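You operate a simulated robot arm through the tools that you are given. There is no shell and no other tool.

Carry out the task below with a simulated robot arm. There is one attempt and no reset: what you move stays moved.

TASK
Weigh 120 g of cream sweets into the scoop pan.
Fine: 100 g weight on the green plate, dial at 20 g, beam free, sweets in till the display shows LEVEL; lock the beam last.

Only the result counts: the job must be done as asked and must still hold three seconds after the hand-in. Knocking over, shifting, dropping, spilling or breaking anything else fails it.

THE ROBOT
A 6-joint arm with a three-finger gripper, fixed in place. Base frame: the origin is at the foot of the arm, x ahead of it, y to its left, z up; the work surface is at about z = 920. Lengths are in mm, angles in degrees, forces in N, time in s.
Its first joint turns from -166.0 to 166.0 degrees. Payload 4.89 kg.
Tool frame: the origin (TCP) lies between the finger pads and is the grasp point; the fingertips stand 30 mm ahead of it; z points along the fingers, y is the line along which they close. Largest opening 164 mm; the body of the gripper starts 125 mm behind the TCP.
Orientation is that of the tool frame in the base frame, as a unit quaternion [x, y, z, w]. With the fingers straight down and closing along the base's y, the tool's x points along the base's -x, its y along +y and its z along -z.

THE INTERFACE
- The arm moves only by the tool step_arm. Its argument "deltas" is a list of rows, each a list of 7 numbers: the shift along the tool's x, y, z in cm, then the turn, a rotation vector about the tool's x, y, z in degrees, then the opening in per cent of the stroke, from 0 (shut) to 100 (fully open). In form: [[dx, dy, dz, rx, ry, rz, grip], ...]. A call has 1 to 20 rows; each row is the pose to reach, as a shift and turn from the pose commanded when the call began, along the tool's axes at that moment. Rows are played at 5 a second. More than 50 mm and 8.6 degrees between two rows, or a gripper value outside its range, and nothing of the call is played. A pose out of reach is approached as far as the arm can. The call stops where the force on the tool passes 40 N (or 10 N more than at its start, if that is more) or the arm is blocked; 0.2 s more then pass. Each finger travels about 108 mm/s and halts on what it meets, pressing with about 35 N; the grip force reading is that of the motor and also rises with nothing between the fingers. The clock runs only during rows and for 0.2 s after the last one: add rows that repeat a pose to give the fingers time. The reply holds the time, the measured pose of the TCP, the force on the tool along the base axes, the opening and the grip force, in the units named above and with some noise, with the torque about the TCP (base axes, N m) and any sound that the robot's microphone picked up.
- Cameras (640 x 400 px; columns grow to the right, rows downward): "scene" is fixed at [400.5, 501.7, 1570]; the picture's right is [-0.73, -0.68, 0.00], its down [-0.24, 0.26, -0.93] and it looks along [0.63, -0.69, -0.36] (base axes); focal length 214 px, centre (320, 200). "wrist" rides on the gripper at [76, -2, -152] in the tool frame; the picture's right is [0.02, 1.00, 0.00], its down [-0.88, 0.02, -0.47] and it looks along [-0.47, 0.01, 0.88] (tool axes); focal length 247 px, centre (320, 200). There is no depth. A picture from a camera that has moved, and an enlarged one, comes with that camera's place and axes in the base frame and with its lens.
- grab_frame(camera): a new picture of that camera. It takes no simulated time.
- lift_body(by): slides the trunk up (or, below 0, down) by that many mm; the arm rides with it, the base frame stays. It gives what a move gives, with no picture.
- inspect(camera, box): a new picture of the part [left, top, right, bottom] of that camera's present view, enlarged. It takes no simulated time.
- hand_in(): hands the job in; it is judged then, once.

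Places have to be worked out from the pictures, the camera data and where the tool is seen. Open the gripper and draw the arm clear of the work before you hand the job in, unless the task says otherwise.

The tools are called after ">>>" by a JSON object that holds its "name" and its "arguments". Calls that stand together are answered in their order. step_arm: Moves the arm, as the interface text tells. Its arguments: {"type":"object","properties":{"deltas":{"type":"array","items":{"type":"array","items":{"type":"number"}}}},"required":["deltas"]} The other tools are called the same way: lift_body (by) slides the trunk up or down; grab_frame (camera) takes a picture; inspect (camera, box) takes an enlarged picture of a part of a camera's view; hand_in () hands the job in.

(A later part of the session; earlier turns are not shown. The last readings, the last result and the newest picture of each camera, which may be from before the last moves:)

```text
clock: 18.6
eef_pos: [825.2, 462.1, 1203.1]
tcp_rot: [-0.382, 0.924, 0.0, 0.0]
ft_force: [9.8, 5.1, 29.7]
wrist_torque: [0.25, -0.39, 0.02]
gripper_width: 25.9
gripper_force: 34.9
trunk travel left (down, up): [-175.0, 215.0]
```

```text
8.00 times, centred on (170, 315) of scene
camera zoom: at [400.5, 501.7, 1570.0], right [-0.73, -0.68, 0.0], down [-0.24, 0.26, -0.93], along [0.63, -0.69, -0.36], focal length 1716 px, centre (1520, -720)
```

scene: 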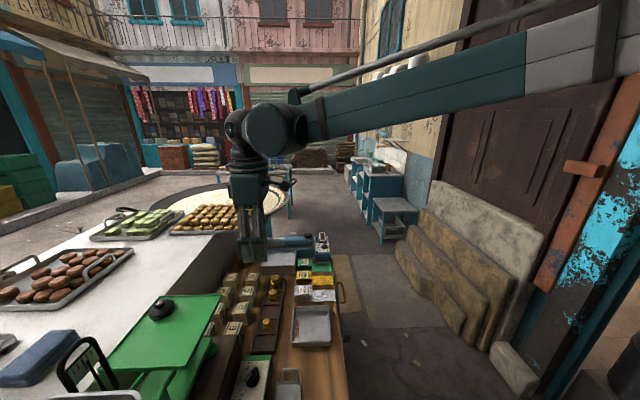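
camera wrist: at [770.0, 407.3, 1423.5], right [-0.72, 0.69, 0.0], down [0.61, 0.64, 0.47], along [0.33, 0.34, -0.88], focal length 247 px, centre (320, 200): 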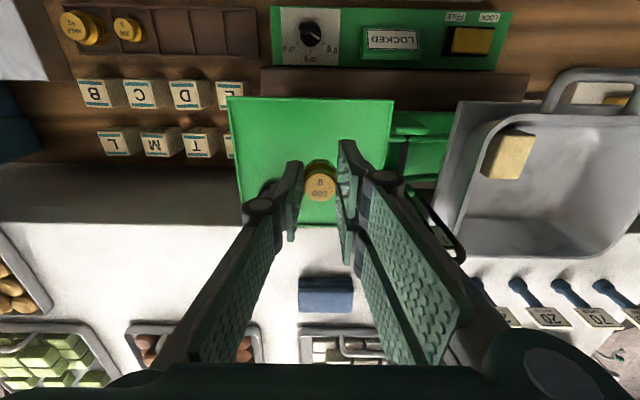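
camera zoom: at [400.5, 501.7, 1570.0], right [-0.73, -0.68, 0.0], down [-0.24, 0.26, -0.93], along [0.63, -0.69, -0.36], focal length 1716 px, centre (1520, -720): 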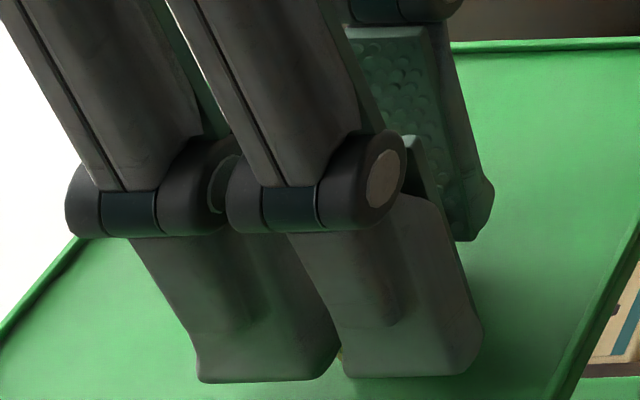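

Contact came at TCP z≈1203. I back off 1.5 mm to unload, then open gently.

>>> {"name": "step_arm", "arguments": {"deltas": [[0, 0, -0.15, 0, 0, 0, 10], [0, 0, -0.15, 0, 0, 0, 10]]}}

>>> {"name": "step_arm", "arguments": {"deltas": [[0, 0, 0, 0, 0, 0, 20], [0, 0, 0, 0, 0, 0, 25], [0, 0, 0, 0, 0, 0, 30], [0, 0, 0, 0, 0, 0, 30]]}}

>>> {"name": "grab_frame", "arguments": {"camera": "wrist"}}

```text
clock: 19.2
eef_pos: [823.9, 460.6, 1204.5]
tcp_rot: [-0.382, 0.924, 0.0, 0.0]
ft_force: [0.6, 1.9, 10.1]
wrist_torque: [0.05, 0.01, 0.01]
gripper_width: 26.0
gripper_force: 34.7
trunk travel left (down, up): [-175.0, 215.0]
```

```text
clock: 20.2
eef_pos: [823.9, 462.2, 1203.8]
tcp_rot: [-0.383, 0.924, 0.0, -0.001]
ft_force: [-1.4, -0.7, -0.1]
wrist_torque: [0.04, -0.01, -0.03]
gripper_width: 49.0
gripper_force: 0.1
trunk travel left (down, up): [-175.0, 215.0]
```

```text
taken
camera wrist: at [771.0, 406.5, 1355.4], right [-0.72, 0.69, 0.0], down [0.61, 0.64, 0.47], along [0.33, 0.34, -0.88], focal length 247 px, centre (320, 200)
```

wrist: 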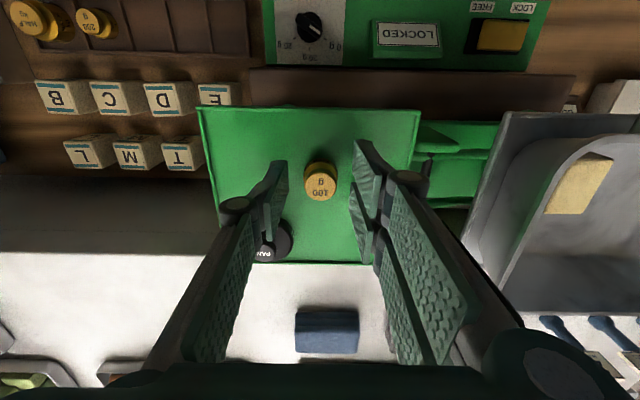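

The 100 g weight stands on the plate. I raise clear of it and then move over the dial for a close look, with the knob at about (755,363).

>>> {"name": "step_arm", "arguments": {"deltas": [[0, 0, -4, 0, 0, 0, 30], [0, 0, -8.6, 0, 0, 0, 30], [4.3, -0.8, -8.6, 0, 0, 0, 30], [8.7, -1.6, -8.6, 0, 0, 0, 30], [13.1, -2.3, -8.6, 0, 0, 0, 25], [13.1, -2.3, -4.5, 0, 0, 0, 25], [13.1, -2.3, 0, 0, 0, 0, 25], [13.1, -2.3, 4, 0, 0, 0, 25], [13.1, -2.3, 7.4, 0, 0, 0, 25], [13.1, -2.3, 7.4, 0, 0, 0, 25]]}}

>>> {"name": "grab_frame", "arguments": {"camera": "wrist"}}

>>> {"name": "inspect", "arguments": {"camera": "scene", "box": [100, 230, 340, 400]}}

```text
clock: 22.4
eef_pos: [748.6, 352.1, 1129.1]
tcp_rot: [-0.383, 0.924, -0.001, 0.001]
ft_force: [0.6, -0.1, -0.2]
wrist_torque: [-0.03, 0.05, 0.0]
gripper_width: 41.2
gripper_force: 0.0
trunk travel left (down, up): [-175.0, 215.0]
```

```text
taken
camera wrist: at [694.2, 297.8, 1280.9], right [-0.72, 0.69, 0.0], down [0.61, 0.64, 0.47], along [0.33, 0.34, -0.88], focal length 247 px, centre (320, 200)
```

wrist: 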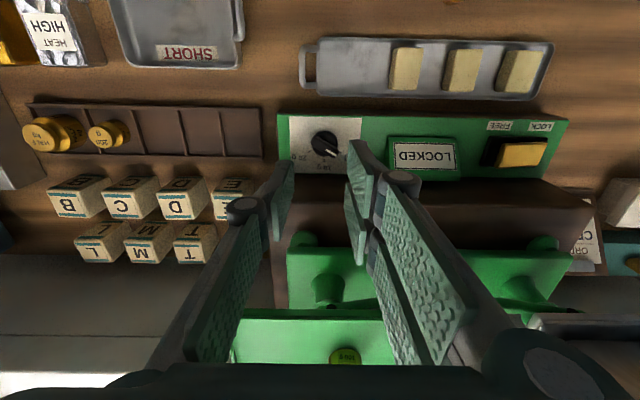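

```text
2.35 times, centred on (220, 315) of scene
camera zoom: at [400.5, 501.7, 1570.0], right [-0.73, -0.68, 0.0], down [-0.24, 0.26, -0.93], along [0.63, -0.69, -0.36], focal length 505 px, centre (555, -71)
```

zoom: 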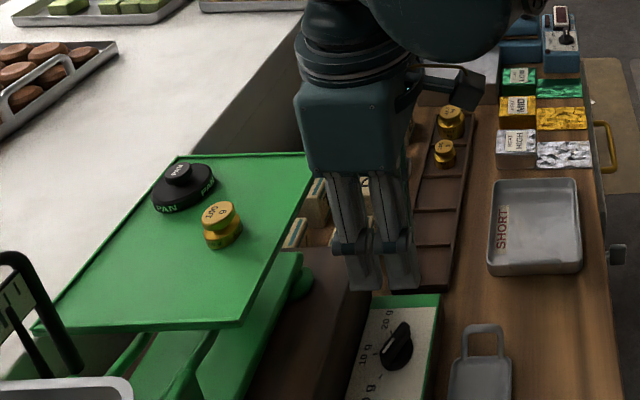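

The 100 g weight and the tare stand well on the plate. I zoom in on the dial.

>>> {"name": "inspect", "arguments": {"camera": "wrist", "box": [285, 110, 365, 175]}}

>>> {"name": "inspect", "arguments": {"camera": "wrist", "box": [260, 90, 600, 300]}}

```text
6.15 times, centred on (325, 142) of wrist
camera zoom: at [694.2, 297.8, 1280.9], right [-0.72, 0.69, 0.0], down [0.61, 0.64, 0.47], along [0.33, 0.34, -0.88], focal length 1520 px, centre (289, 554)
```

zoom: 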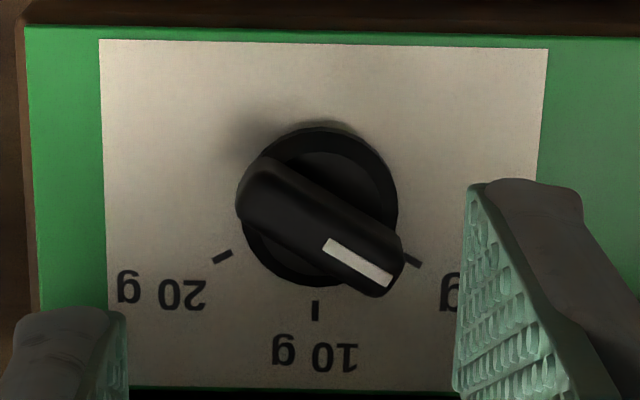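

```text
1.88 times, centred on (430, 195) of wrist
camera zoom: at [694.2, 297.8, 1280.9], right [-0.72, 0.69, 0.0], down [0.61, 0.64, 0.47], along [0.33, 0.34, -0.88], focal length 465 px, centre (113, 209)
```

zoom: 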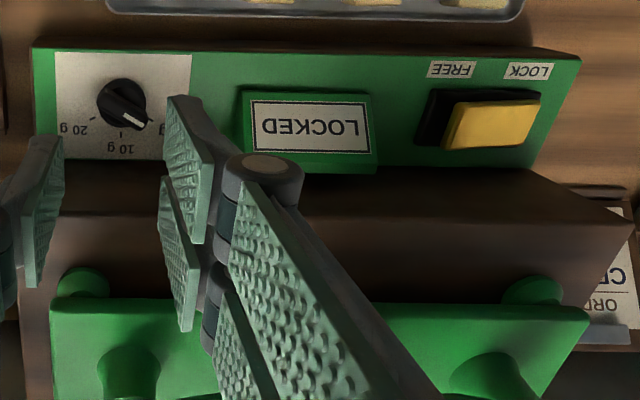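

The dial is at 0 g, and the 20 g tick is 120° clockwise from there. Grasping the bar means the gripper body will swing close to the plate edge, so I'll grasp it with the tool leaning about 20° away from the plate. First I rotate by −60° above the knob, to match the closing axis to the bar.

>>> {"name": "step_arm", "arguments": {"deltas": [[-0.2, 0.1, 0, 0, 0, -7.5, 25], [-0.4, 0.2, 0, 0, 0, -15, 25], [-0.6, 0.3, 0, 0, 0, -22.5, 25], [-0.8, 0.4, 0, 0, 0, -30, 25], [-1, 0.5, 0, 0, 0, -37.5, 25], [-1.2, 0.6, 0, 0, 0, -45, 25], [-1.3, 0.67, 0, 0, 0, -52.5, 25], [-1.3, 0.67, 0, 0, 0, -60, 25], [-1.3, 0.67, 0, 0, 0, -60, 25]]}}

>>> {"name": "step_arm", "arguments": {"deltas": [[0, 0, 0, 0, -6.7, 0, 25], [0, 0, 0, 0, -13.4, 0, 25], [0, 0, 0, 0, -20, 0, 25], [0, 0, 0, 0, -20, 0, 25]]}}

>>> {"name": "grab_frame", "arguments": {"camera": "wrist"}}

>>> {"name": "inspect", "arguments": {"camera": "scene", "box": [100, 200, 340, 400]}}

```text
clock: 24.4
eef_pos: [752.9, 367.6, 1129.4]
tcp_rot: [0.794, -0.609, -0.001, 0.0]
ft_force: [0.7, -0.8, 0.5]
wrist_torque: [0.04, -0.01, 0.01]
gripper_width: 41.0
gripper_force: 0.0
trunk travel left (down, up): [-175.0, 215.0]
```

```text
clock: 25.4
eef_pos: [752.0, 367.3, 1129.5]
tcp_rot: [0.781, -0.6, -0.139, -0.107]
ft_force: [0.1, -0.2, 0.2]
wrist_torque: [0.05, 0.02, -0.02]
gripper_width: 41.2
gripper_force: 0.0
trunk travel left (down, up): [-175.0, 215.0]
```

```text
taken
camera wrist: at [785.7, 246.9, 1246.2], right [-0.96, -0.28, -0.01], down [-0.19, 0.64, 0.75], along [-0.2, 0.72, -0.67], focal length 247 px, centre (320, 200)
```

wrist: 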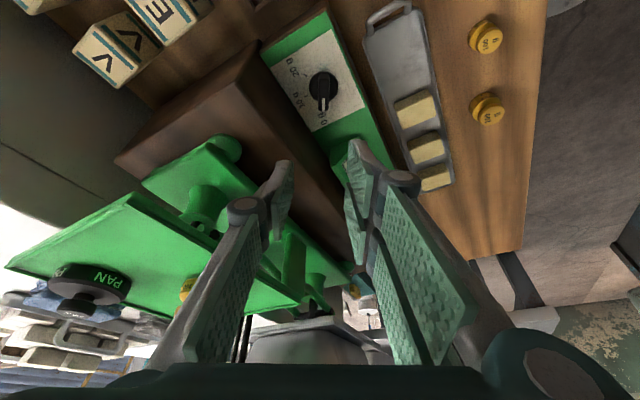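

```text
2.00 times, centred on (220, 300) of scene
camera zoom: at [400.5, 501.7, 1570.0], right [-0.73, -0.68, 0.0], down [-0.24, 0.26, -0.93], along [0.63, -0.69, -0.36], focal length 429 px, centre (520, 0)
```

zoom: 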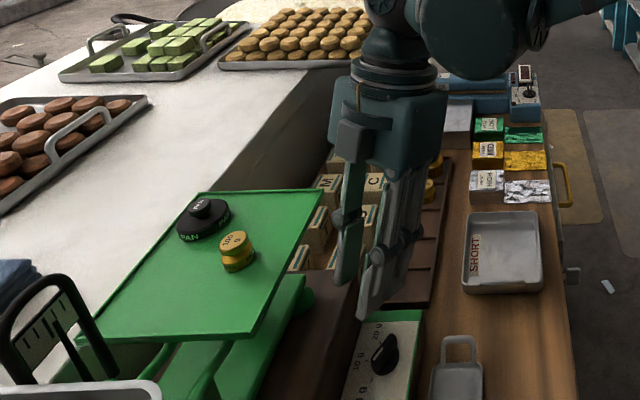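

The pose is as planned. I zoom in on the knob to centre on it.

>>> {"name": "inspect", "arguments": {"camera": "wrist", "box": [270, 50, 370, 130]}}

```text
5.00 times, centred on (320, 90) of wrist
camera zoom: at [785.7, 246.9, 1246.2], right [-0.96, -0.28, -0.01], down [-0.19, 0.64, 0.75], along [-0.2, 0.72, -0.67], focal length 1235 px, centre (320, 750)
```

zoom: 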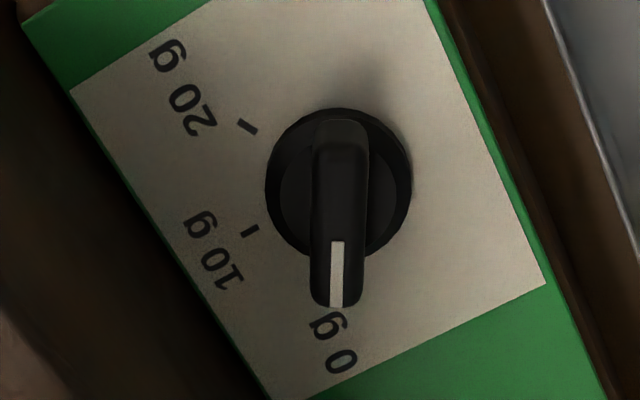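

The bar is exactly aligned with the fingers. From both views I put the knob axis at n≈788, m≈−273, with the disc at z≈966. I approach to 40 mm above the grasp height and check again.

>>> {"name": "step_arm", "arguments": {"deltas": [[2.1, 0.14, 3.9, 0, 0, 0, 25], [4.19, 0.28, 7.86, 0, 0, 0, 25], [4.19, 0.28, 7.86, 0, 0, 0, 25], [4.19, 0.28, 7.86, 0, 0, 0, 25]]}}

>>> {"name": "grab_frame", "arguments": {"camera": "wrist"}}

>>> {"name": "inspect", "arguments": {"camera": "wrist", "box": [260, 90, 390, 200]}}

>>> {"name": "inspect", "arguments": {"camera": "scene", "box": [200, 300, 300, 400]}}

```text
clock: 26.4
eef_pos: [754.3, 354.4, 1042.1]
tcp_rot: [0.781, -0.6, -0.137, -0.106]
ft_force: [0.6, 0.7, -0.3]
wrist_torque: [-0.02, 0.05, 0.03]
gripper_width: 40.9
gripper_force: 0.0
trunk travel left (down, up): [-175.0, 215.0]
```

```text
taken
camera wrist: at [787.0, 234.9, 1158.1], right [-0.96, -0.28, -0.01], down [-0.19, 0.64, 0.75], along [-0.2, 0.72, -0.67], focal length 247 px, centre (320, 200)
```

wrist: 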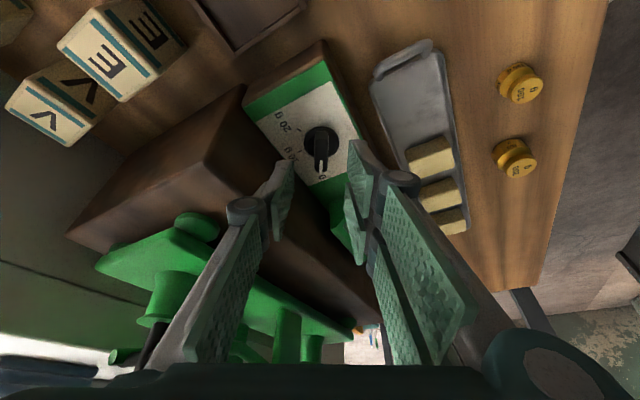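

```text
3.64 times, centred on (325, 145) of wrist
camera zoom: at [787.0, 234.9, 1158.1], right [-0.96, -0.28, -0.01], down [-0.19, 0.64, 0.75], along [-0.2, 0.72, -0.67], focal length 898 px, centre (302, 400)
```

zoom: 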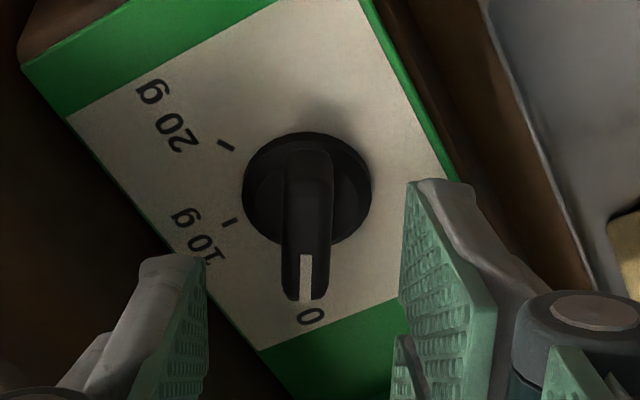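

```text
4.00 times, centred on (250, 350) of scene
camera zoom: at [400.5, 501.7, 1570.0], right [-0.73, -0.68, 0.0], down [-0.24, 0.26, -0.93], along [0.63, -0.69, -0.36], focal length 858 px, centre (600, -400)
```

zoom: 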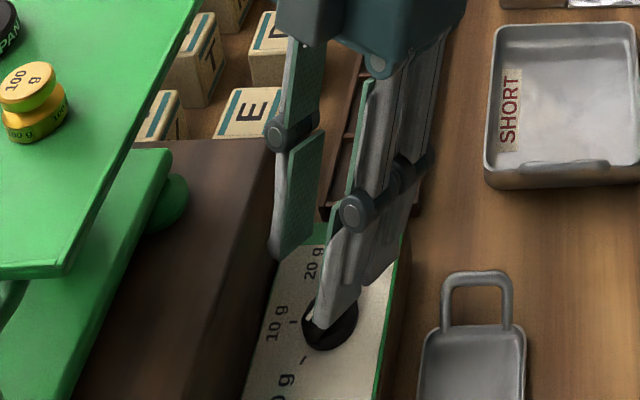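

The three views agree: knob axis (750.4, 364.6), disc at z≈965, bar top ≈980. I lower the fingertips to about z 972, astride the bar.

>>> {"name": "step_arm", "arguments": {"deltas": [[0.6, 0, 1.8, 0, 0, 0, 25], [1.1, 0, 3.3, 0, 0, 0, 25], [1.35, 0, 3.89, 0, 0, 0, 25], [1.35, 0, 3.89, 0, 0, 0, 25]]}}

>>> {"name": "inspect", "arguments": {"camera": "wrist", "box": [250, 110, 390, 220]}}

>>> {"name": "inspect", "arguments": {"camera": "scene", "box": [200, 300, 300, 400]}}

```text
clock: 27.4
eef_pos: [752.8, 355.5, 1002.1]
tcp_rot: [0.781, -0.6, -0.138, -0.105]
ft_force: [-4.9, 3.1, 26.3]
wrist_torque: [-0.52, 0.59, 0.24]
gripper_width: 42.9
gripper_force: 1.9
trunk travel left (down, up): [-175.0, 215.0]
```

```text
3.64 times, centred on (320, 165) of wrist
camera zoom: at [785.4, 235.3, 1118.4], right [-0.96, -0.28, -0.01], down [-0.19, 0.64, 0.75], along [-0.2, 0.72, -0.67], focal length 898 px, centre (320, 327)
```

zoom: 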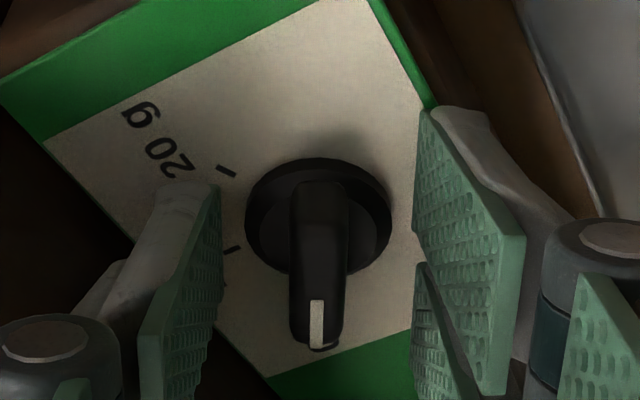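

```text
4.00 times, centred on (250, 350) of scene
camera zoom: at [400.5, 501.7, 1570.0], right [-0.73, -0.68, 0.0], down [-0.24, 0.26, -0.93], along [0.63, -0.69, -0.36], focal length 858 px, centre (600, -400)
```

zoom: 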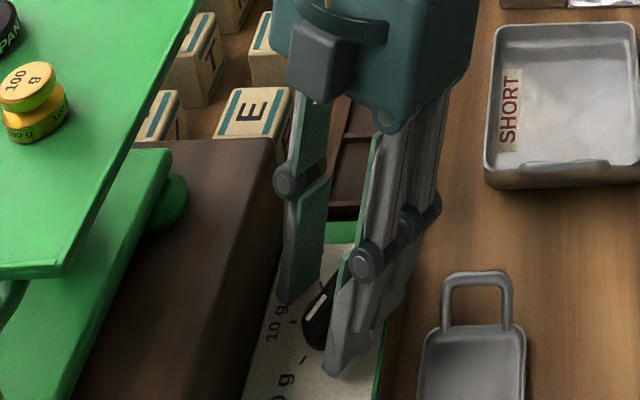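

The fingertips just touched the panel (26 N up), so the panel lies at about z 969. I raise 5 mm and then close on the bar.

>>> {"name": "step_arm", "arguments": {"deltas": [[-0.17, 0, -0.47, 0, 0, 0, 25], [-0.17, 0, -0.47, 0, 0, 0, 25]]}}

>>> {"name": "step_arm", "arguments": {"deltas": [[0, 0, 0, 0, 0, 0, 15], [0, 0, 0, 0, 0, 0, 8], [0, 0, 0, 0, 0, 0, 4], [0, 0, 0, 0, 0, 0, 4]]}}

>>> {"name": "inspect", "arguments": {"camera": "wrist", "box": [250, 110, 390, 220]}}

>>> {"name": "inspect", "arguments": {"camera": "scene", "box": [200, 300, 300, 400]}}

```text
clock: 28.0
eef_pos: [754.2, 356.2, 1006.4]
tcp_rot: [0.781, -0.599, -0.139, -0.106]
ft_force: [-0.6, -0.7, 0.4]
wrist_torque: [-0.02, 0.01, 0.0]
gripper_width: 41.2
gripper_force: 0.1
trunk travel left (down, up): [-175.0, 215.0]
```

```text
clock: 29.0
eef_pos: [752.8, 354.9, 1004.9]
tcp_rot: [0.782, -0.599, -0.138, -0.106]
ft_force: [-8.0, -3.3, -6.0]
wrist_torque: [-0.07, 0.17, 0.08]
gripper_width: 11.6
gripper_force: 44.7
trunk travel left (down, up): [-175.0, 215.0]
```

```text
3.64 times, centred on (320, 165) of wrist
camera zoom: at [785.9, 235.4, 1122.1], right [-0.96, -0.28, -0.01], down [-0.19, 0.64, 0.75], along [-0.2, 0.72, -0.67], focal length 898 px, centre (320, 327)
```

zoom: 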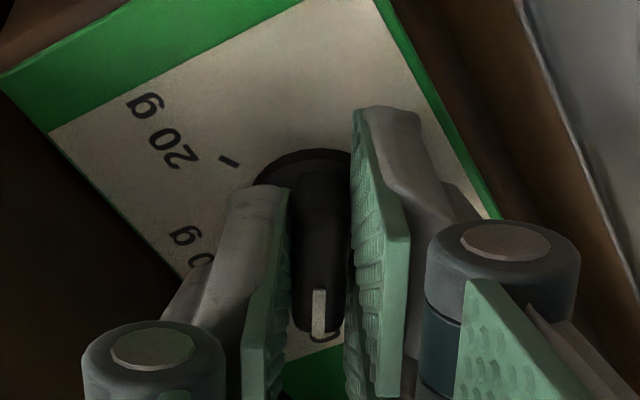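

```text
4.00 times, centred on (250, 350) of scene
camera zoom: at [400.5, 501.7, 1570.0], right [-0.73, -0.68, 0.0], down [-0.24, 0.26, -0.93], along [0.63, -0.69, -0.36], focal length 858 px, centre (600, -400)
```

zoom: 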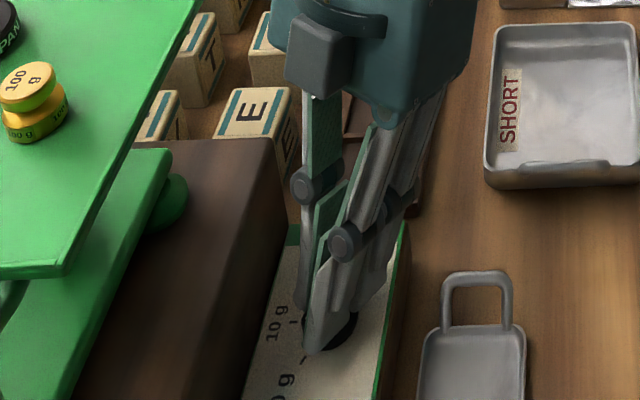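

The bar is gripped (11.6 mm, light side force). I turn it clockwise about the knob's vertical axis, 40° per call, moving the TCP around the axis to match the tilt.

>>> {"name": "step_arm", "arguments": {"deltas": [[-0.002, 0.138, 0.001, 2.74, 0, 7.52, 4], [-0.023, 0.275, 0.008, 5.47, 0, 15.04, 4], [-0.061, 0.407, 0.022, 8.21, 0, 22.55, 4], [-0.117, 0.532, 0.042, 10.94, 0, 30.07, 4], [-0.188, 0.648, 0.068, 13.68, 0, 37.59, 4], [-0.188, 0.648, 0.068, 13.68, 0, 37.59, 4]]}}

>>> {"name": "grab_frame", "arguments": {"camera": "wrist"}}

>>> {"name": "inspect", "arguments": {"camera": "scene", "box": [120, 250, 320, 400]}}

```text
clock: 30.4
eef_pos: [745.7, 356.5, 1005.3]
tcp_rot: [-0.528, 0.831, 0.093, 0.147]
ft_force: [-12.1, 7.0, 2.9]
wrist_torque: [-0.07, 0.43, 0.13]
gripper_width: 11.7
gripper_force: 44.8
trunk travel left (down, up): [-175.0, 215.0]
```

```text
taken
camera wrist: at [694.1, 242.3, 1122.1], right [-0.91, 0.41, -0.01], down [0.26, 0.61, 0.75], along [0.31, 0.68, -0.67], focal length 247 px, centre (320, 200)
```

wrist: 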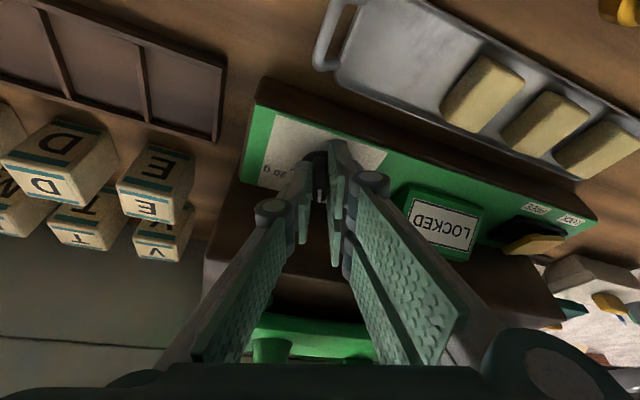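

```text
2.67 times, centred on (220, 325) of scene
camera zoom: at [400.5, 501.7, 1570.0], right [-0.73, -0.68, 0.0], down [-0.24, 0.26, -0.93], along [0.63, -0.69, -0.36], focal length 572 px, centre (587, -133)
```

zoom: 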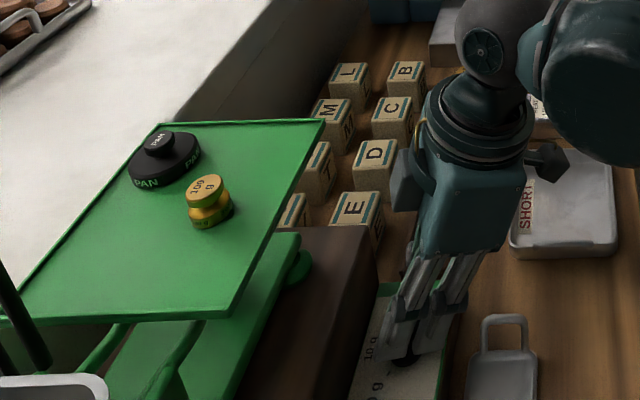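

The knob is turning (40° done, side force 14 N along the tool's +y). I continue another 40° with a small 0.6 mm correction to relieve that.

>>> {"name": "step_arm", "arguments": {"deltas": [[-0.002, 0.198, 0.001, 2.74, 0, 7.52, 4], [-0.023, 0.335, 0.008, 5.47, 0, 15.04, 4], [-0.061, 0.467, 0.022, 8.21, 0, 22.55, 4], [-0.117, 0.592, 0.042, 10.94, 0, 30.07, 4], [-0.188, 0.708, 0.068, 13.68, 0, 37.59, 4], [-0.188, 0.708, 0.068, 13.68, 0, 37.59, 4]]}}

>>> {"name": "grab_frame", "arguments": {"camera": "wrist"}}

>>> {"name": "inspect", "arguments": {"camera": "scene", "box": [120, 250, 320, 400]}}

```text
clock: 31.8
eef_pos: [742.0, 361.0, 1006.3]
tcp_rot: [-0.212, 0.962, 0.037, 0.17]
ft_force: [9.3, 17.5, 21.7]
wrist_torque: [0.66, -0.65, 0.1]
gripper_width: 11.7
gripper_force: 44.7
trunk travel left (down, up): [-175.0, 215.0]
```

```text
taken
camera wrist: at [628.3, 306.5, 1121.9], right [-0.44, 0.9, -0.01], down [0.59, 0.3, 0.75], along [0.67, 0.32, -0.66], focal length 247 px, centre (320, 200)
```

wrist: 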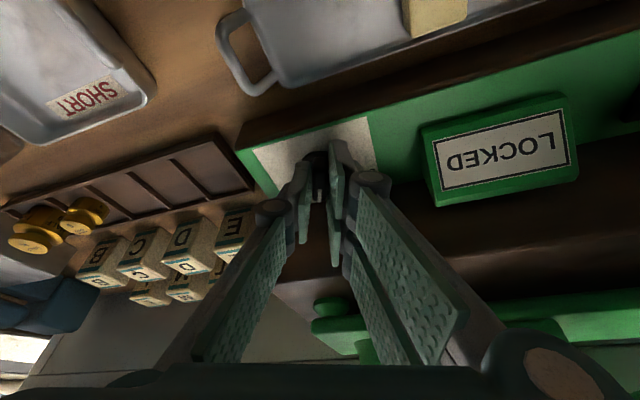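

```text
2.67 times, centred on (220, 325) of scene
camera zoom: at [400.5, 501.7, 1570.0], right [-0.73, -0.68, 0.0], down [-0.24, 0.26, -0.93], along [0.63, -0.69, -0.36], focal length 572 px, centre (587, -133)
```

zoom: 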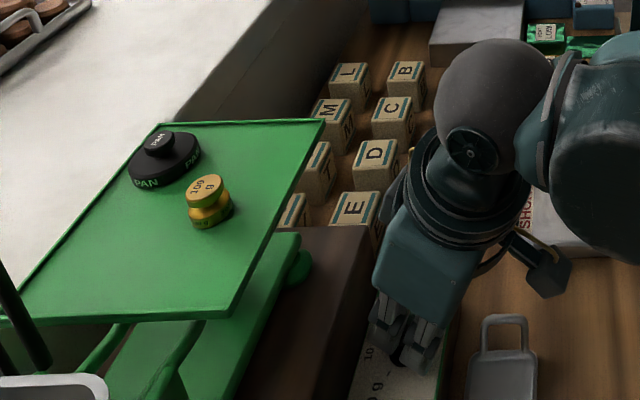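

80° done. The reaction is up to 22 N upward and about 20 N sideways, so I relieve it by shifting 1 mm and raising 1.5 mm before the last 40°.

>>> {"name": "step_arm", "arguments": {"deltas": [[-0.145, 0.05, -0.107, 0, 0, 0, 4], [-0.145, 0.05, -0.107, 0, 0, 0, 4]]}}

```text
clock: 32.4
eef_pos: [741.0, 361.1, 1006.4]
tcp_rot: [-0.213, 0.962, 0.038, 0.169]
ft_force: [-2.9, 6.9, -17.1]
wrist_torque: [0.52, -0.74, 0.09]
gripper_width: 11.7
gripper_force: 45.5
trunk travel left (down, up): [-175.0, 215.0]
```

The lateral force is now small and the grip is slightly pulling up. I do the last 40° with a 0.7 mm lowering blended in.

>>> {"name": "step_arm", "arguments": {"deltas": [[0.022, 0.168, 0.061, 2.74, 0, 7.52, 4], [0.001, 0.315, 0.068, 5.47, 0, 15.04, 4], [-0.037, 0.447, 0.082, 8.21, 0, 22.55, 4], [-0.093, 0.572, 0.102, 10.94, 0, 30.07, 4], [-0.164, 0.688, 0.128, 13.68, 0, 37.59, 4], [-0.164, 0.688, 0.128, 13.68, 0, 37.59, 4]]}}

>>> {"name": "grab_frame", "arguments": {"camera": "wrist"}}

>>> {"name": "inspect", "arguments": {"camera": "scene", "box": [120, 250, 320, 400]}}

```text
clock: 33.8
eef_pos: [740.9, 368.7, 1006.7]
tcp_rot: [0.13, 0.976, -0.023, 0.172]
ft_force: [-5.6, -7.6, -22.0]
wrist_torque: [-0.12, 0.49, -0.01]
gripper_width: 11.6
gripper_force: 44.8
trunk travel left (down, up): [-175.0, 215.0]
```

```text
taken
camera wrist: at [619.7, 398.2, 1122.3], right [0.24, 0.97, -0.01], down [0.65, -0.15, 0.75], along [0.72, -0.18, -0.67], focal length 247 px, centre (320, 200)
```

wrist: 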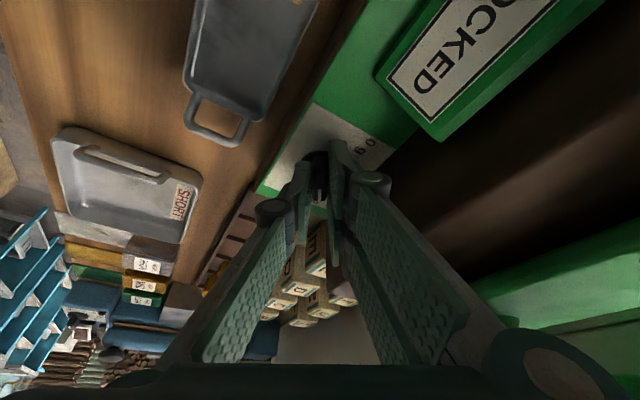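

```text
2.67 times, centred on (220, 325) of scene
camera zoom: at [400.5, 501.7, 1570.0], right [-0.73, -0.68, 0.0], down [-0.24, 0.26, -0.93], along [0.63, -0.69, -0.36], focal length 572 px, centre (587, -133)
```

zoom: 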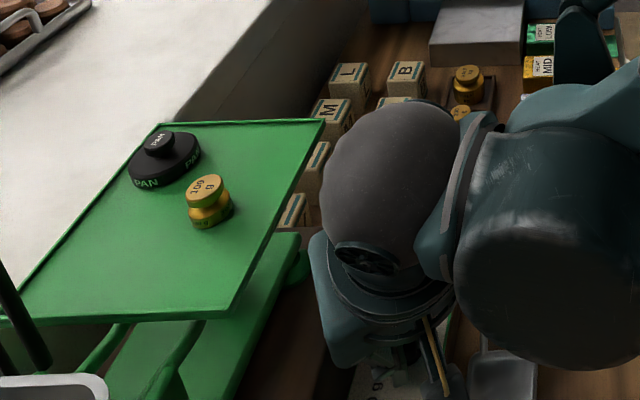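

120° done in total. I lower 1 mm to unload, open the fingers, rise vertically, and look at where the pointer stands.

>>> {"name": "step_arm", "arguments": {"deltas": [[0.034, 0, 0.094, 0, 0, 0, 4], [0.034, 0, 0.094, 0, 0, 0, 4]]}}

>>> {"name": "step_arm", "arguments": {"deltas": [[0, 0, 0, 0, 0, 0, 15], [0, 0, 0, 0, 0, 0, 24], [0, 0, 0, 0, 0, 0, 24]]}}

>>> {"name": "step_arm", "arguments": {"deltas": [[-0.68, 0, -1.88, 0, 0, 0, 24], [-1.37, 0, -3.76, 0, 0, 0, 24], [-2.74, 0, -7.5, 0, 0, 0, 24], [-2.74, 0, -7.5, 0, 0, 0, 24]]}}

>>> {"name": "grab_frame", "arguments": {"camera": "wrist"}}

>>> {"name": "inspect", "arguments": {"camera": "wrist", "box": [270, 50, 370, 130]}}

```text
clock: 34.4
eef_pos: [741.0, 368.1, 1005.5]
tcp_rot: [0.128, 0.977, -0.022, 0.171]
ft_force: [0.5, -5.9, 0.1]
wrist_torque: [0.16, 1.26, -0.07]
gripper_width: 11.8
gripper_force: 45.0
trunk travel left (down, up): [-175.0, 215.0]
```

```text
clock: 35.2
eef_pos: [740.4, 368.5, 1005.5]
tcp_rot: [0.129, 0.976, -0.023, 0.172]
ft_force: [0.3, 0.8, 0.2]
wrist_torque: [0.02, -0.02, -0.01]
gripper_width: 39.3
gripper_force: 0.0
trunk travel left (down, up): [-175.0, 215.0]
```

```text
clock: 36.2
eef_pos: [738.9, 368.8, 1085.7]
tcp_rot: [0.128, 0.976, -0.022, 0.172]
ft_force: [0.9, -0.4, 0.3]
wrist_torque: [-0.01, -0.04, -0.05]
gripper_width: 39.5
gripper_force: 0.0
trunk travel left (down, up): [-175.0, 215.0]
```

```text
taken
camera wrist: at [618.7, 397.7, 1202.6], right [0.24, 0.97, -0.01], down [0.65, -0.15, 0.75], along [0.72, -0.18, -0.67], focal length 247 px, centre (320, 200)
```

wrist: 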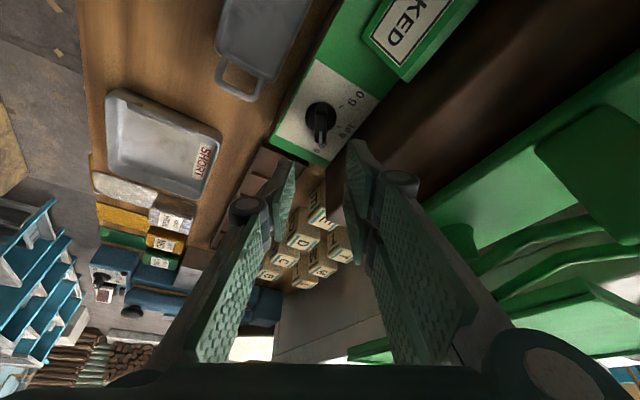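

```text
5.00 times, centred on (320, 90) of wrist
camera zoom: at [618.7, 397.7, 1202.6], right [0.24, 0.97, -0.01], down [0.65, -0.15, 0.75], along [0.72, -0.18, -0.67], focal length 1235 px, centre (320, 750)
```

zoom: 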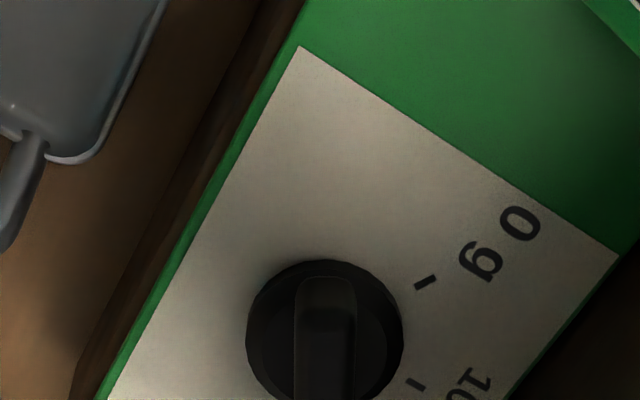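

The pointer turned with the bar. I raise further and undo the tilt and rotation, back to bench-aligned, to read the dial from above and look at the lock lever.

>>> {"name": "step_arm", "arguments": {"deltas": [[-1.5, 0, -4.1, 0, 0, 0, 24], [-3, 0, -8.2, 0, 0, 0, 24], [-4.1, 0, -11.3, 0, 0, 0, 24], [-4.1, 0, -11.3, 0, 6.7, 0, 24], [-4.1, 0, -11.3, 0, 13.4, 0, 24], [-4.1, 0, -11.3, 0, 20, 0, 24], [-4.1, 0, -11.3, 0, 20, 0, 24]]}}

>>> {"name": "step_arm", "arguments": {"deltas": [[0, 0, 0, 0, 0, -7.5, 24], [0, 0, 0, 0, 0, -15, 24], [0, 0, 0, 0, 0, -22.5, 24], [0, 0, 0, 0, 0, -30, 24], [0, 0, 0, 0, 0, -37.5, 24], [0, 0, 0, 0, 0, -45, 24], [0, 0, 0, 0, 0, -52.5, 24], [0, 0, 0, 0, 0, -60, 24], [0, 0, 0, 0, 0, -60, 24]]}}

>>> {"name": "grab_frame", "arguments": {"camera": "wrist"}}

>>> {"name": "inspect", "arguments": {"camera": "wrist", "box": [270, 80, 370, 160]}}

```text
clock: 37.8
eef_pos: [741.9, 368.4, 1204.9]
tcp_rot: [0.131, 0.991, 0.0, -0.001]
ft_force: [0.9, 0.7, -1.3]
wrist_torque: [-0.05, 0.1, 0.0]
gripper_width: 39.5
gripper_force: 0.1
trunk travel left (down, up): [-175.0, 215.0]
```

```text
clock: 39.8
eef_pos: [740.9, 368.0, 1205.7]
tcp_rot: [-0.383, 0.924, -0.001, 0.0]
ft_force: [-0.1, -0.7, -0.6]
wrist_torque: [-0.02, -0.01, 0.0]
gripper_width: 39.4
gripper_force: 0.1
trunk travel left (down, up): [-175.0, 215.0]
```

```text
taken
camera wrist: at [686.5, 311.8, 1357.0], right [-0.72, 0.69, 0.0], down [0.61, 0.64, 0.47], along [0.33, 0.34, -0.88], focal length 247 px, centre (320, 200)
```

wrist: 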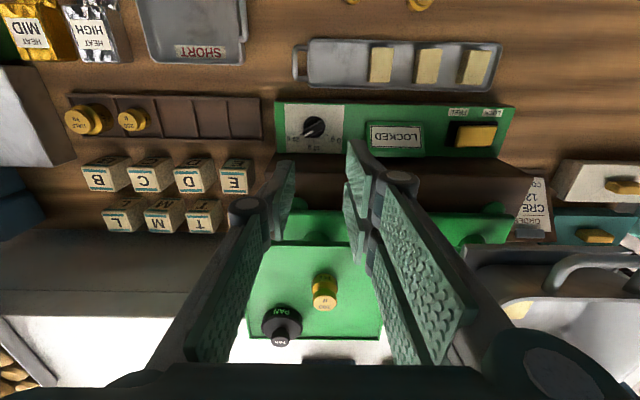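

```text
5.00 times, centred on (320, 120) of wrist
camera zoom: at [686.5, 311.8, 1357.0], right [-0.72, 0.69, 0.0], down [0.61, 0.64, 0.47], along [0.33, 0.34, -0.88], focal length 1235 px, centre (320, 600)
```

zoom: 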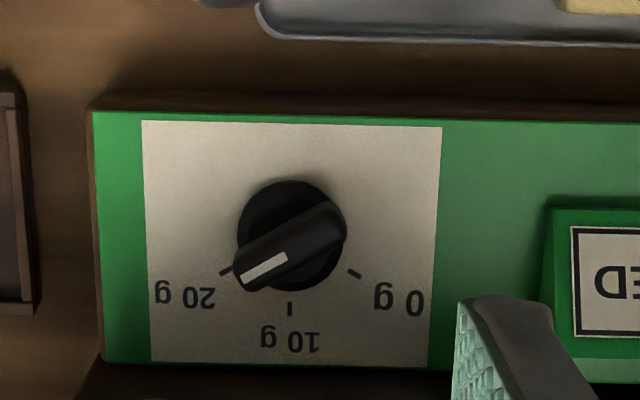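

The dial is at or near 20 g. I zoom more to measure it, and also look at the lever.

>>> {"name": "inspect", "arguments": {"camera": "wrist", "box": [288, 100, 342, 140]}}

>>> {"name": "inspect", "arguments": {"camera": "wrist", "box": [430, 95, 520, 160]}}

```text
10.00 times, centred on (315, 120) of wrist
camera zoom: at [686.5, 311.8, 1357.0], right [-0.72, 0.69, 0.0], down [0.61, 0.64, 0.47], along [0.33, 0.34, -0.88], focal length 2470 px, centre (370, 1000)
```

zoom: 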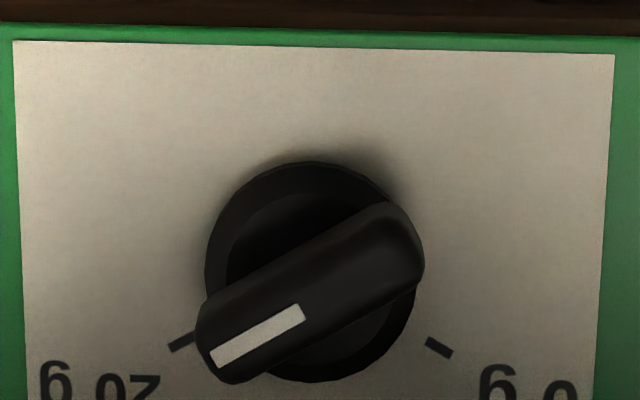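

```text
6.15 times, centred on (475, 128) of wrist
camera zoom: at [686.5, 311.8, 1357.0], right [-0.72, 0.69, 0.0], down [0.61, 0.64, 0.47], along [0.33, 0.34, -0.88], focal length 1520 px, centre (-634, 646)
```

zoom: 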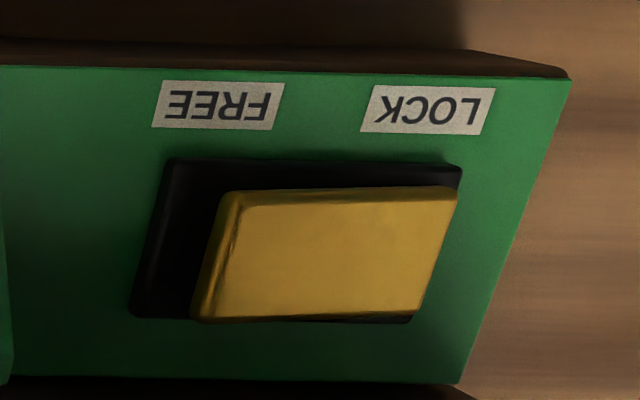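

The dial reads 20 g within about 2°. The lock lever looks like a rocker at n≈793, m≈−25, and the scoop handle may hang close by. I move to view the lever and the scoop from nearby, staying on the robot's side.

>>> {"name": "step_arm", "arguments": {"deltas": [[0.6, 4.2, 0, 0, 0, 0, 24], [1.2, 8.4, 0, 0, 0, 0, 24], [1.8, 12.6, 0, 0, 0, 0, 24], [2.4, 16.8, 0, 0, 0, 0, 24], [3.0, 21, 0, 0, 0, 0, 24], [3.6, 23.5, 1, 0, 0, 0, 24], [3.6, 23.5, 4, 0, 0, 0, 10], [3.6, 23.5, 4, 0, 0, 0, 0]]}}

>>> {"name": "grab_frame", "arguments": {"camera": "wrist"}}

>>> {"name": "grab_frame", "arguments": {"camera": "scene"}}

```text
clock: 41.6
eef_pos: [547.5, 509.0, 1164.1]
tcp_rot: [-0.383, 0.924, 0.0, 0.0]
ft_force: [-0.5, -0.2, -0.3]
wrist_torque: [-0.08, -0.04, 0.01]
gripper_width: 0.1
gripper_force: 34.7
trunk travel left (down, up): [-175.0, 215.0]
```

```text
taken
camera wrist: at [493.8, 452.5, 1316.4], right [-0.72, 0.69, 0.0], down [0.61, 0.64, 0.47], along [0.33, 0.34, -0.88], focal length 247 px, centre (320, 200)
```

wrist: 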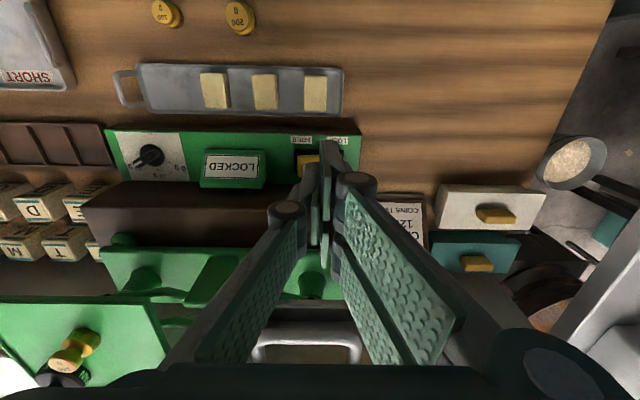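

```text
taken
```

scene: 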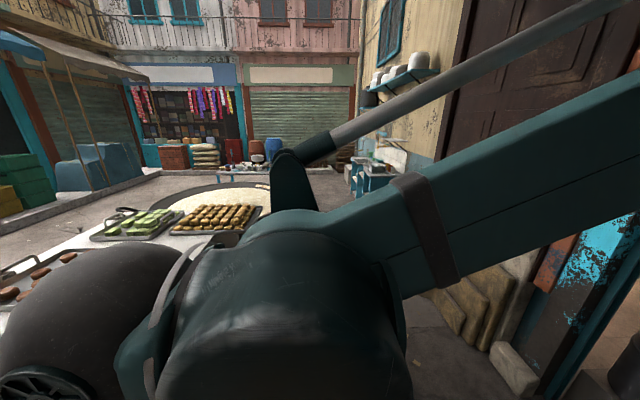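

I zoom in on the lever area and the scoop handle.

>>> {"name": "inspect", "arguments": {"camera": "wrist", "box": [270, 120, 370, 190]}}

>>> {"name": "inspect", "arguments": {"camera": "wrist", "box": [220, 240, 420, 370]}}

```text
5.71 times, centred on (320, 155) of wrist
camera zoom: at [493.8, 452.5, 1316.4], right [-0.72, 0.69, 0.0], down [0.61, 0.64, 0.47], along [0.33, 0.34, -0.88], focal length 1411 px, centre (320, 457)
```

zoom: 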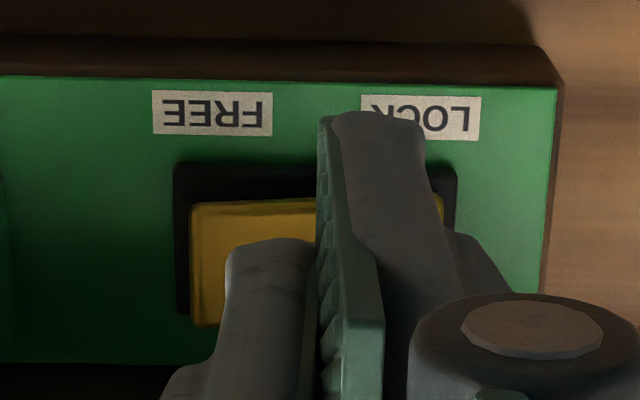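

```text
3.08 times, centred on (320, 305) of wrist
camera zoom: at [493.8, 452.5, 1316.4], right [-0.72, 0.69, 0.0], down [0.61, 0.64, 0.47], along [0.33, 0.34, -0.88], focal length 760 px, centre (320, -123)
```

zoom: 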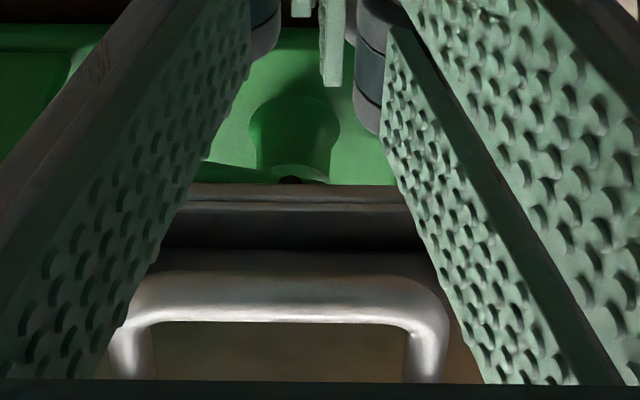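

From this side the lever is clearly a rocker spanning m≈−59…+4 with its FREE end raised. The scoop handle is at n≈832, z≈1206. I tilt the closed gripper 20° away from the scoop and hover over the FREE end (n≈792, m≈−50).

>>> {"name": "step_arm", "arguments": {"deltas": [[0, -0.8, 0, 0, -6.7, 0, 0], [0, -1.6, 0, 0, -13.4, 0, 0], [0, -2.28, 0, 0, -20, 0, 0], [0, -2.28, 0, 0, -20, 0, 0]]}}

>>> {"name": "grab_frame", "arguments": {"camera": "wrist"}}

>>> {"name": "inspect", "arguments": {"camera": "wrist", "box": [220, 90, 400, 220]}}

```text
clock: 42.6
eef_pos: [564.4, 493.2, 1164.8]
tcp_rot: [-0.377, 0.909, 0.067, 0.161]
ft_force: [-0.6, -0.3, -0.1]
wrist_torque: [0.02, -0.03, 0.0]
gripper_width: 0.0
gripper_force: 34.8
trunk travel left (down, up): [-175.0, 215.0]
```

```text
taken
camera wrist: at [477.0, 402.5, 1281.6], right [-0.72, 0.69, -0.01], down [0.46, 0.48, 0.75], along [0.52, 0.54, -0.67], focal length 247 px, centre (320, 200)
```

wrist: 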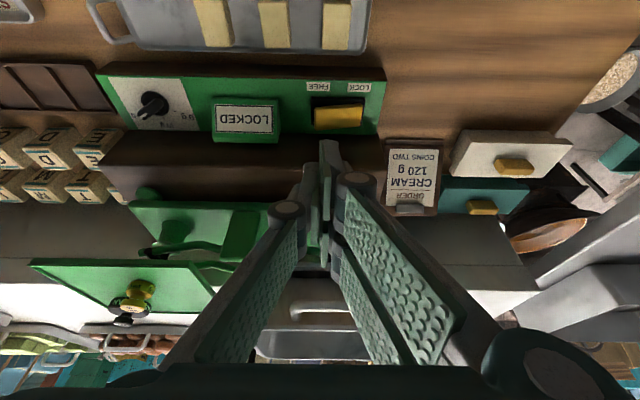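

```text
3.08 times, centred on (310, 155) of wrist
camera zoom: at [477.0, 402.5, 1281.6], right [-0.72, 0.69, -0.01], down [0.46, 0.48, 0.75], along [0.52, 0.54, -0.67], focal length 760 px, centre (351, 338)
```

zoom: 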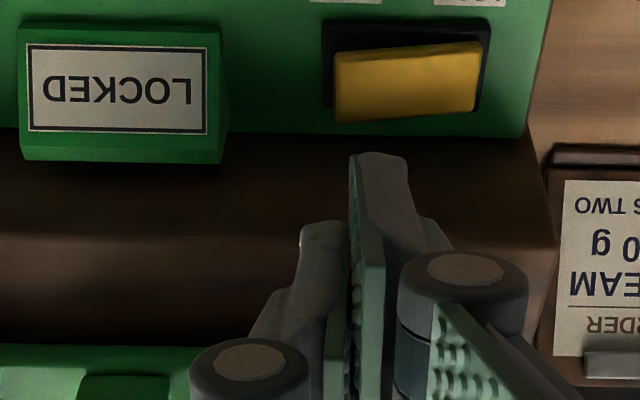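

The FREE end is clearly the raised one. I go down to hover about 25 mm above it.

>>> {"name": "step_arm", "arguments": {"deltas": [[0.47, 0, 4.3, 0, 0, 0, 0], [0.94, 0, 8.6, 0, 0, 0, 0], [1.41, 0, 12.95, 0, 0, 0, 0], [1.41, 0, 12.95, 0, 0, 0, 0]]}}

>>> {"name": "grab_frame", "arguments": {"camera": "wrist"}}

>>> {"name": "inspect", "arguments": {"camera": "wrist", "box": [250, 120, 390, 220]}}

```text
clock: 43.6
eef_pos: [587.2, 514.5, 1037.4]
tcp_rot: [-0.377, 0.91, 0.067, 0.161]
ft_force: [0.3, 0.3, -0.2]
wrist_torque: [-0.05, 0.1, -0.01]
gripper_width: 0.3
gripper_force: 35.0
trunk travel left (down, up): [-175.0, 215.0]
```

```text
taken
camera wrist: at [500.4, 425.0, 1154.0], right [-0.72, 0.69, -0.01], down [0.46, 0.48, 0.75], along [0.52, 0.53, -0.67], focal length 247 px, centre (320, 200)
```

wrist: 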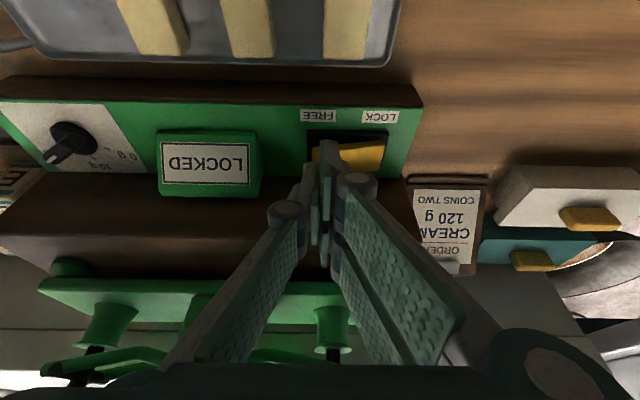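

```text
4.00 times, centred on (320, 170) of wrist
camera zoom: at [500.4, 425.0, 1154.0], right [-0.72, 0.69, -0.01], down [0.46, 0.48, 0.75], along [0.52, 0.53, -0.67], focal length 988 px, centre (320, 320)
```

zoom: 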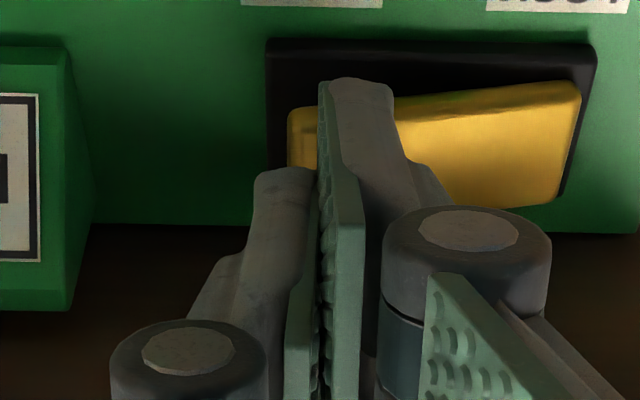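

The fingertips are over the FREE end. I press down gradually.

>>> {"name": "step_arm", "arguments": {"deltas": [[0.17, 0, 0.47, 0, 0, 0, 0], [0.34, 0, 0.94, 0, 0, 0, 0], [0.34, 0, 0.94, 0, 0, 0, 0]]}}

>>> {"name": "step_arm", "arguments": {"deltas": [[0.1, 0, 0.28, 0, 0, 0, 0], [0.2, 0, 0.56, 0, 0, 0, 0], [0.2, 0, 0.56, 0, 0, 0, 0]]}}

>>> {"name": "inspect", "arguments": {"camera": "wrist", "box": [140, 110, 420, 230]}}

```text
clock: 44.4
eef_pos: [586.3, 514.8, 1027.9]
tcp_rot: [-0.377, 0.91, 0.066, 0.16]
ft_force: [0.2, 0.1, -0.3]
wrist_torque: [-0.01, -0.01, -0.03]
gripper_width: 0.0
gripper_force: 35.1
trunk travel left (down, up): [-175.0, 215.0]
```

```text
clock: 45.2
eef_pos: [586.5, 513.6, 1021.1]
tcp_rot: [-0.377, 0.91, 0.067, 0.161]
ft_force: [0.1, -0.6, 0.3]
wrist_torque: [0.0, -0.01, 0.01]
gripper_width: 0.2
gripper_force: 34.8
trunk travel left (down, up): [-175.0, 215.0]
```

```text
2.29 times, centred on (280, 170) of wrist
camera zoom: at [499.8, 425.2, 1139.0], right [-0.72, 0.69, -0.01], down [0.46, 0.48, 0.75], along [0.52, 0.53, -0.67], focal length 564 px, centre (411, 269)
```

zoom: 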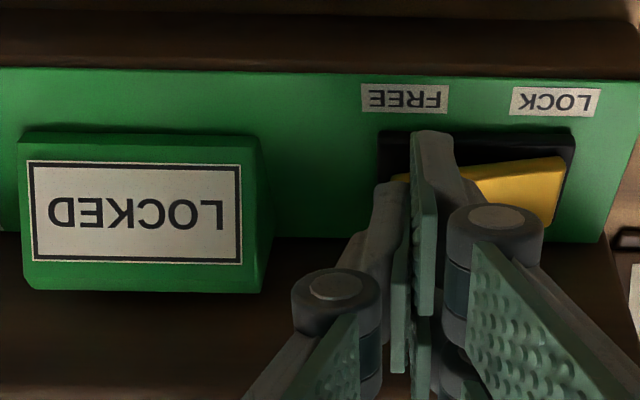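

No contact yet (tip z≈992). I continue down, watching the force and the display.

>>> {"name": "step_arm", "arguments": {"deltas": [[0.07, 0, 0.19, 0, 0, 0, 0], [0.14, 0, 0.38, 0, 0, 0, 0], [0.14, 0, 0.38, 0, 0, 0, 0]]}}

>>> {"name": "step_arm", "arguments": {"deltas": [[0.07, 0, 0.19, 0, 0, 0, 0], [0.14, 0, 0.38, 0, 0, 0, 0], [0.14, 0, 0.38, 0, 0, 0, 0]]}}

>>> {"name": "inspect", "arguments": {"camera": "wrist", "box": [140, 110, 420, 230]}}

```text
clock: 46.0
eef_pos: [588.5, 514.8, 1019.7]
tcp_rot: [-0.376, 0.91, 0.066, 0.161]
ft_force: [8.7, -7.3, 6.3]
wrist_torque: [-0.22, -0.22, 0.01]
gripper_width: 0.0
gripper_force: 35.3
trunk travel left (down, up): [-175.0, 215.0]
```

```text
clock: 46.8
eef_pos: [586.6, 515.0, 1014.8]
tcp_rot: [-0.377, 0.91, 0.066, 0.16]
ft_force: [-0.1, -0.3, 0.4]
wrist_torque: [-0.03, 0.04, 0.0]
gripper_width: 0.3
gripper_force: 45.2
trunk travel left (down, up): [-175.0, 215.0]
```

```text
2.29 times, centred on (280, 170) of wrist
camera zoom: at [499.7, 425.3, 1131.2], right [-0.72, 0.69, -0.01], down [0.46, 0.48, 0.75], along [0.52, 0.53, -0.67], focal length 564 px, centre (411, 269)
```

zoom: 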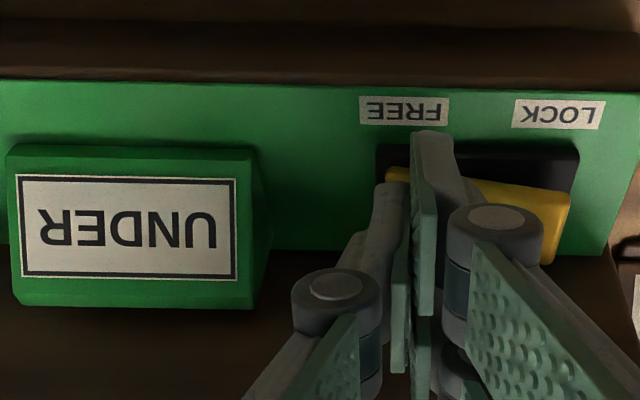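

The rocker snapped over and the display shows UNDER, so the beam is free. I rise, untilt, and look at the scoop from above.

>>> {"name": "step_arm", "arguments": {"deltas": [[-1.4, 0, -3.8, 0, 0, 0, 0], [-3, 0, -8.3, 0, 0, 0, 0], [-4.6, 0, -12.6, 0, 0, 0, 0], [-6.2, 0, -17, 0, 0, 0, 0], [-7.8, 0, -21.4, 0, 0, 0, 0], [-9.4, 0, -25.8, 0, 0, 0, 10], [-9.7, 0, -26.8, 0, 6.7, 0, 20], [-9.7, 0, -26.8, 0, 13.4, 0, 28], [-9.7, 0, -26.8, 0, 20, 0, 28], [-9.7, 0, -26.8, 0, 20, 0, 28]]}}

>>> {"name": "grab_frame", "arguments": {"camera": "wrist"}}

>>> {"name": "grab_frame", "arguments": {"camera": "scene"}}

```text
clock: 49.0
eef_pos: [587.2, 515.0, 1298.8]
tcp_rot: [-0.382, 0.924, -0.001, 0.0]
ft_force: [1.0, 0.8, -0.9]
wrist_torque: [-0.15, 0.15, 0.03]
gripper_width: 45.9
gripper_force: 0.1
trunk travel left (down, up): [-175.0, 215.0]
```

```text
taken
camera wrist: at [533.6, 459.1, 1450.9], right [-0.72, 0.69, 0.0], down [0.61, 0.64, 0.47], along [0.33, 0.34, -0.88], focal length 247 px, centre (320, 200)
```

wrist: 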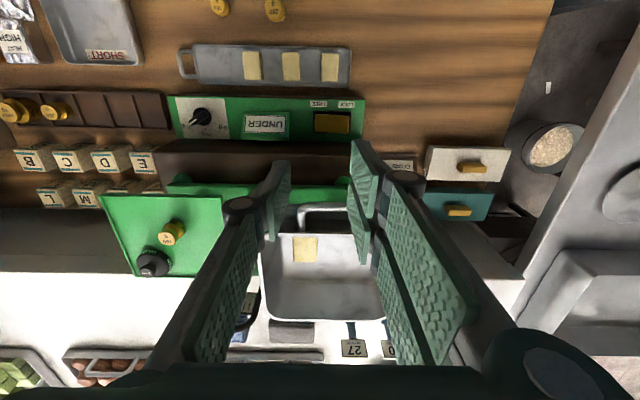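

```text
taken
```

scene: 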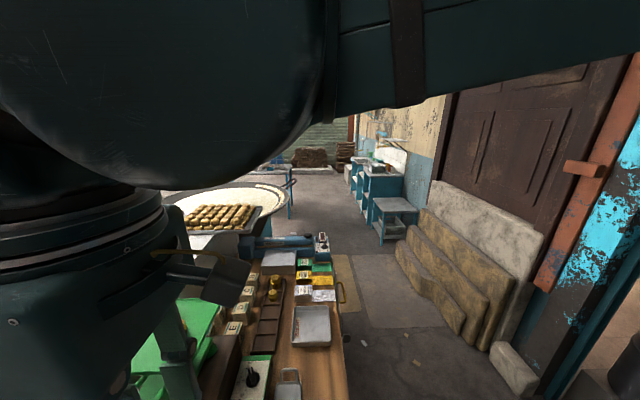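

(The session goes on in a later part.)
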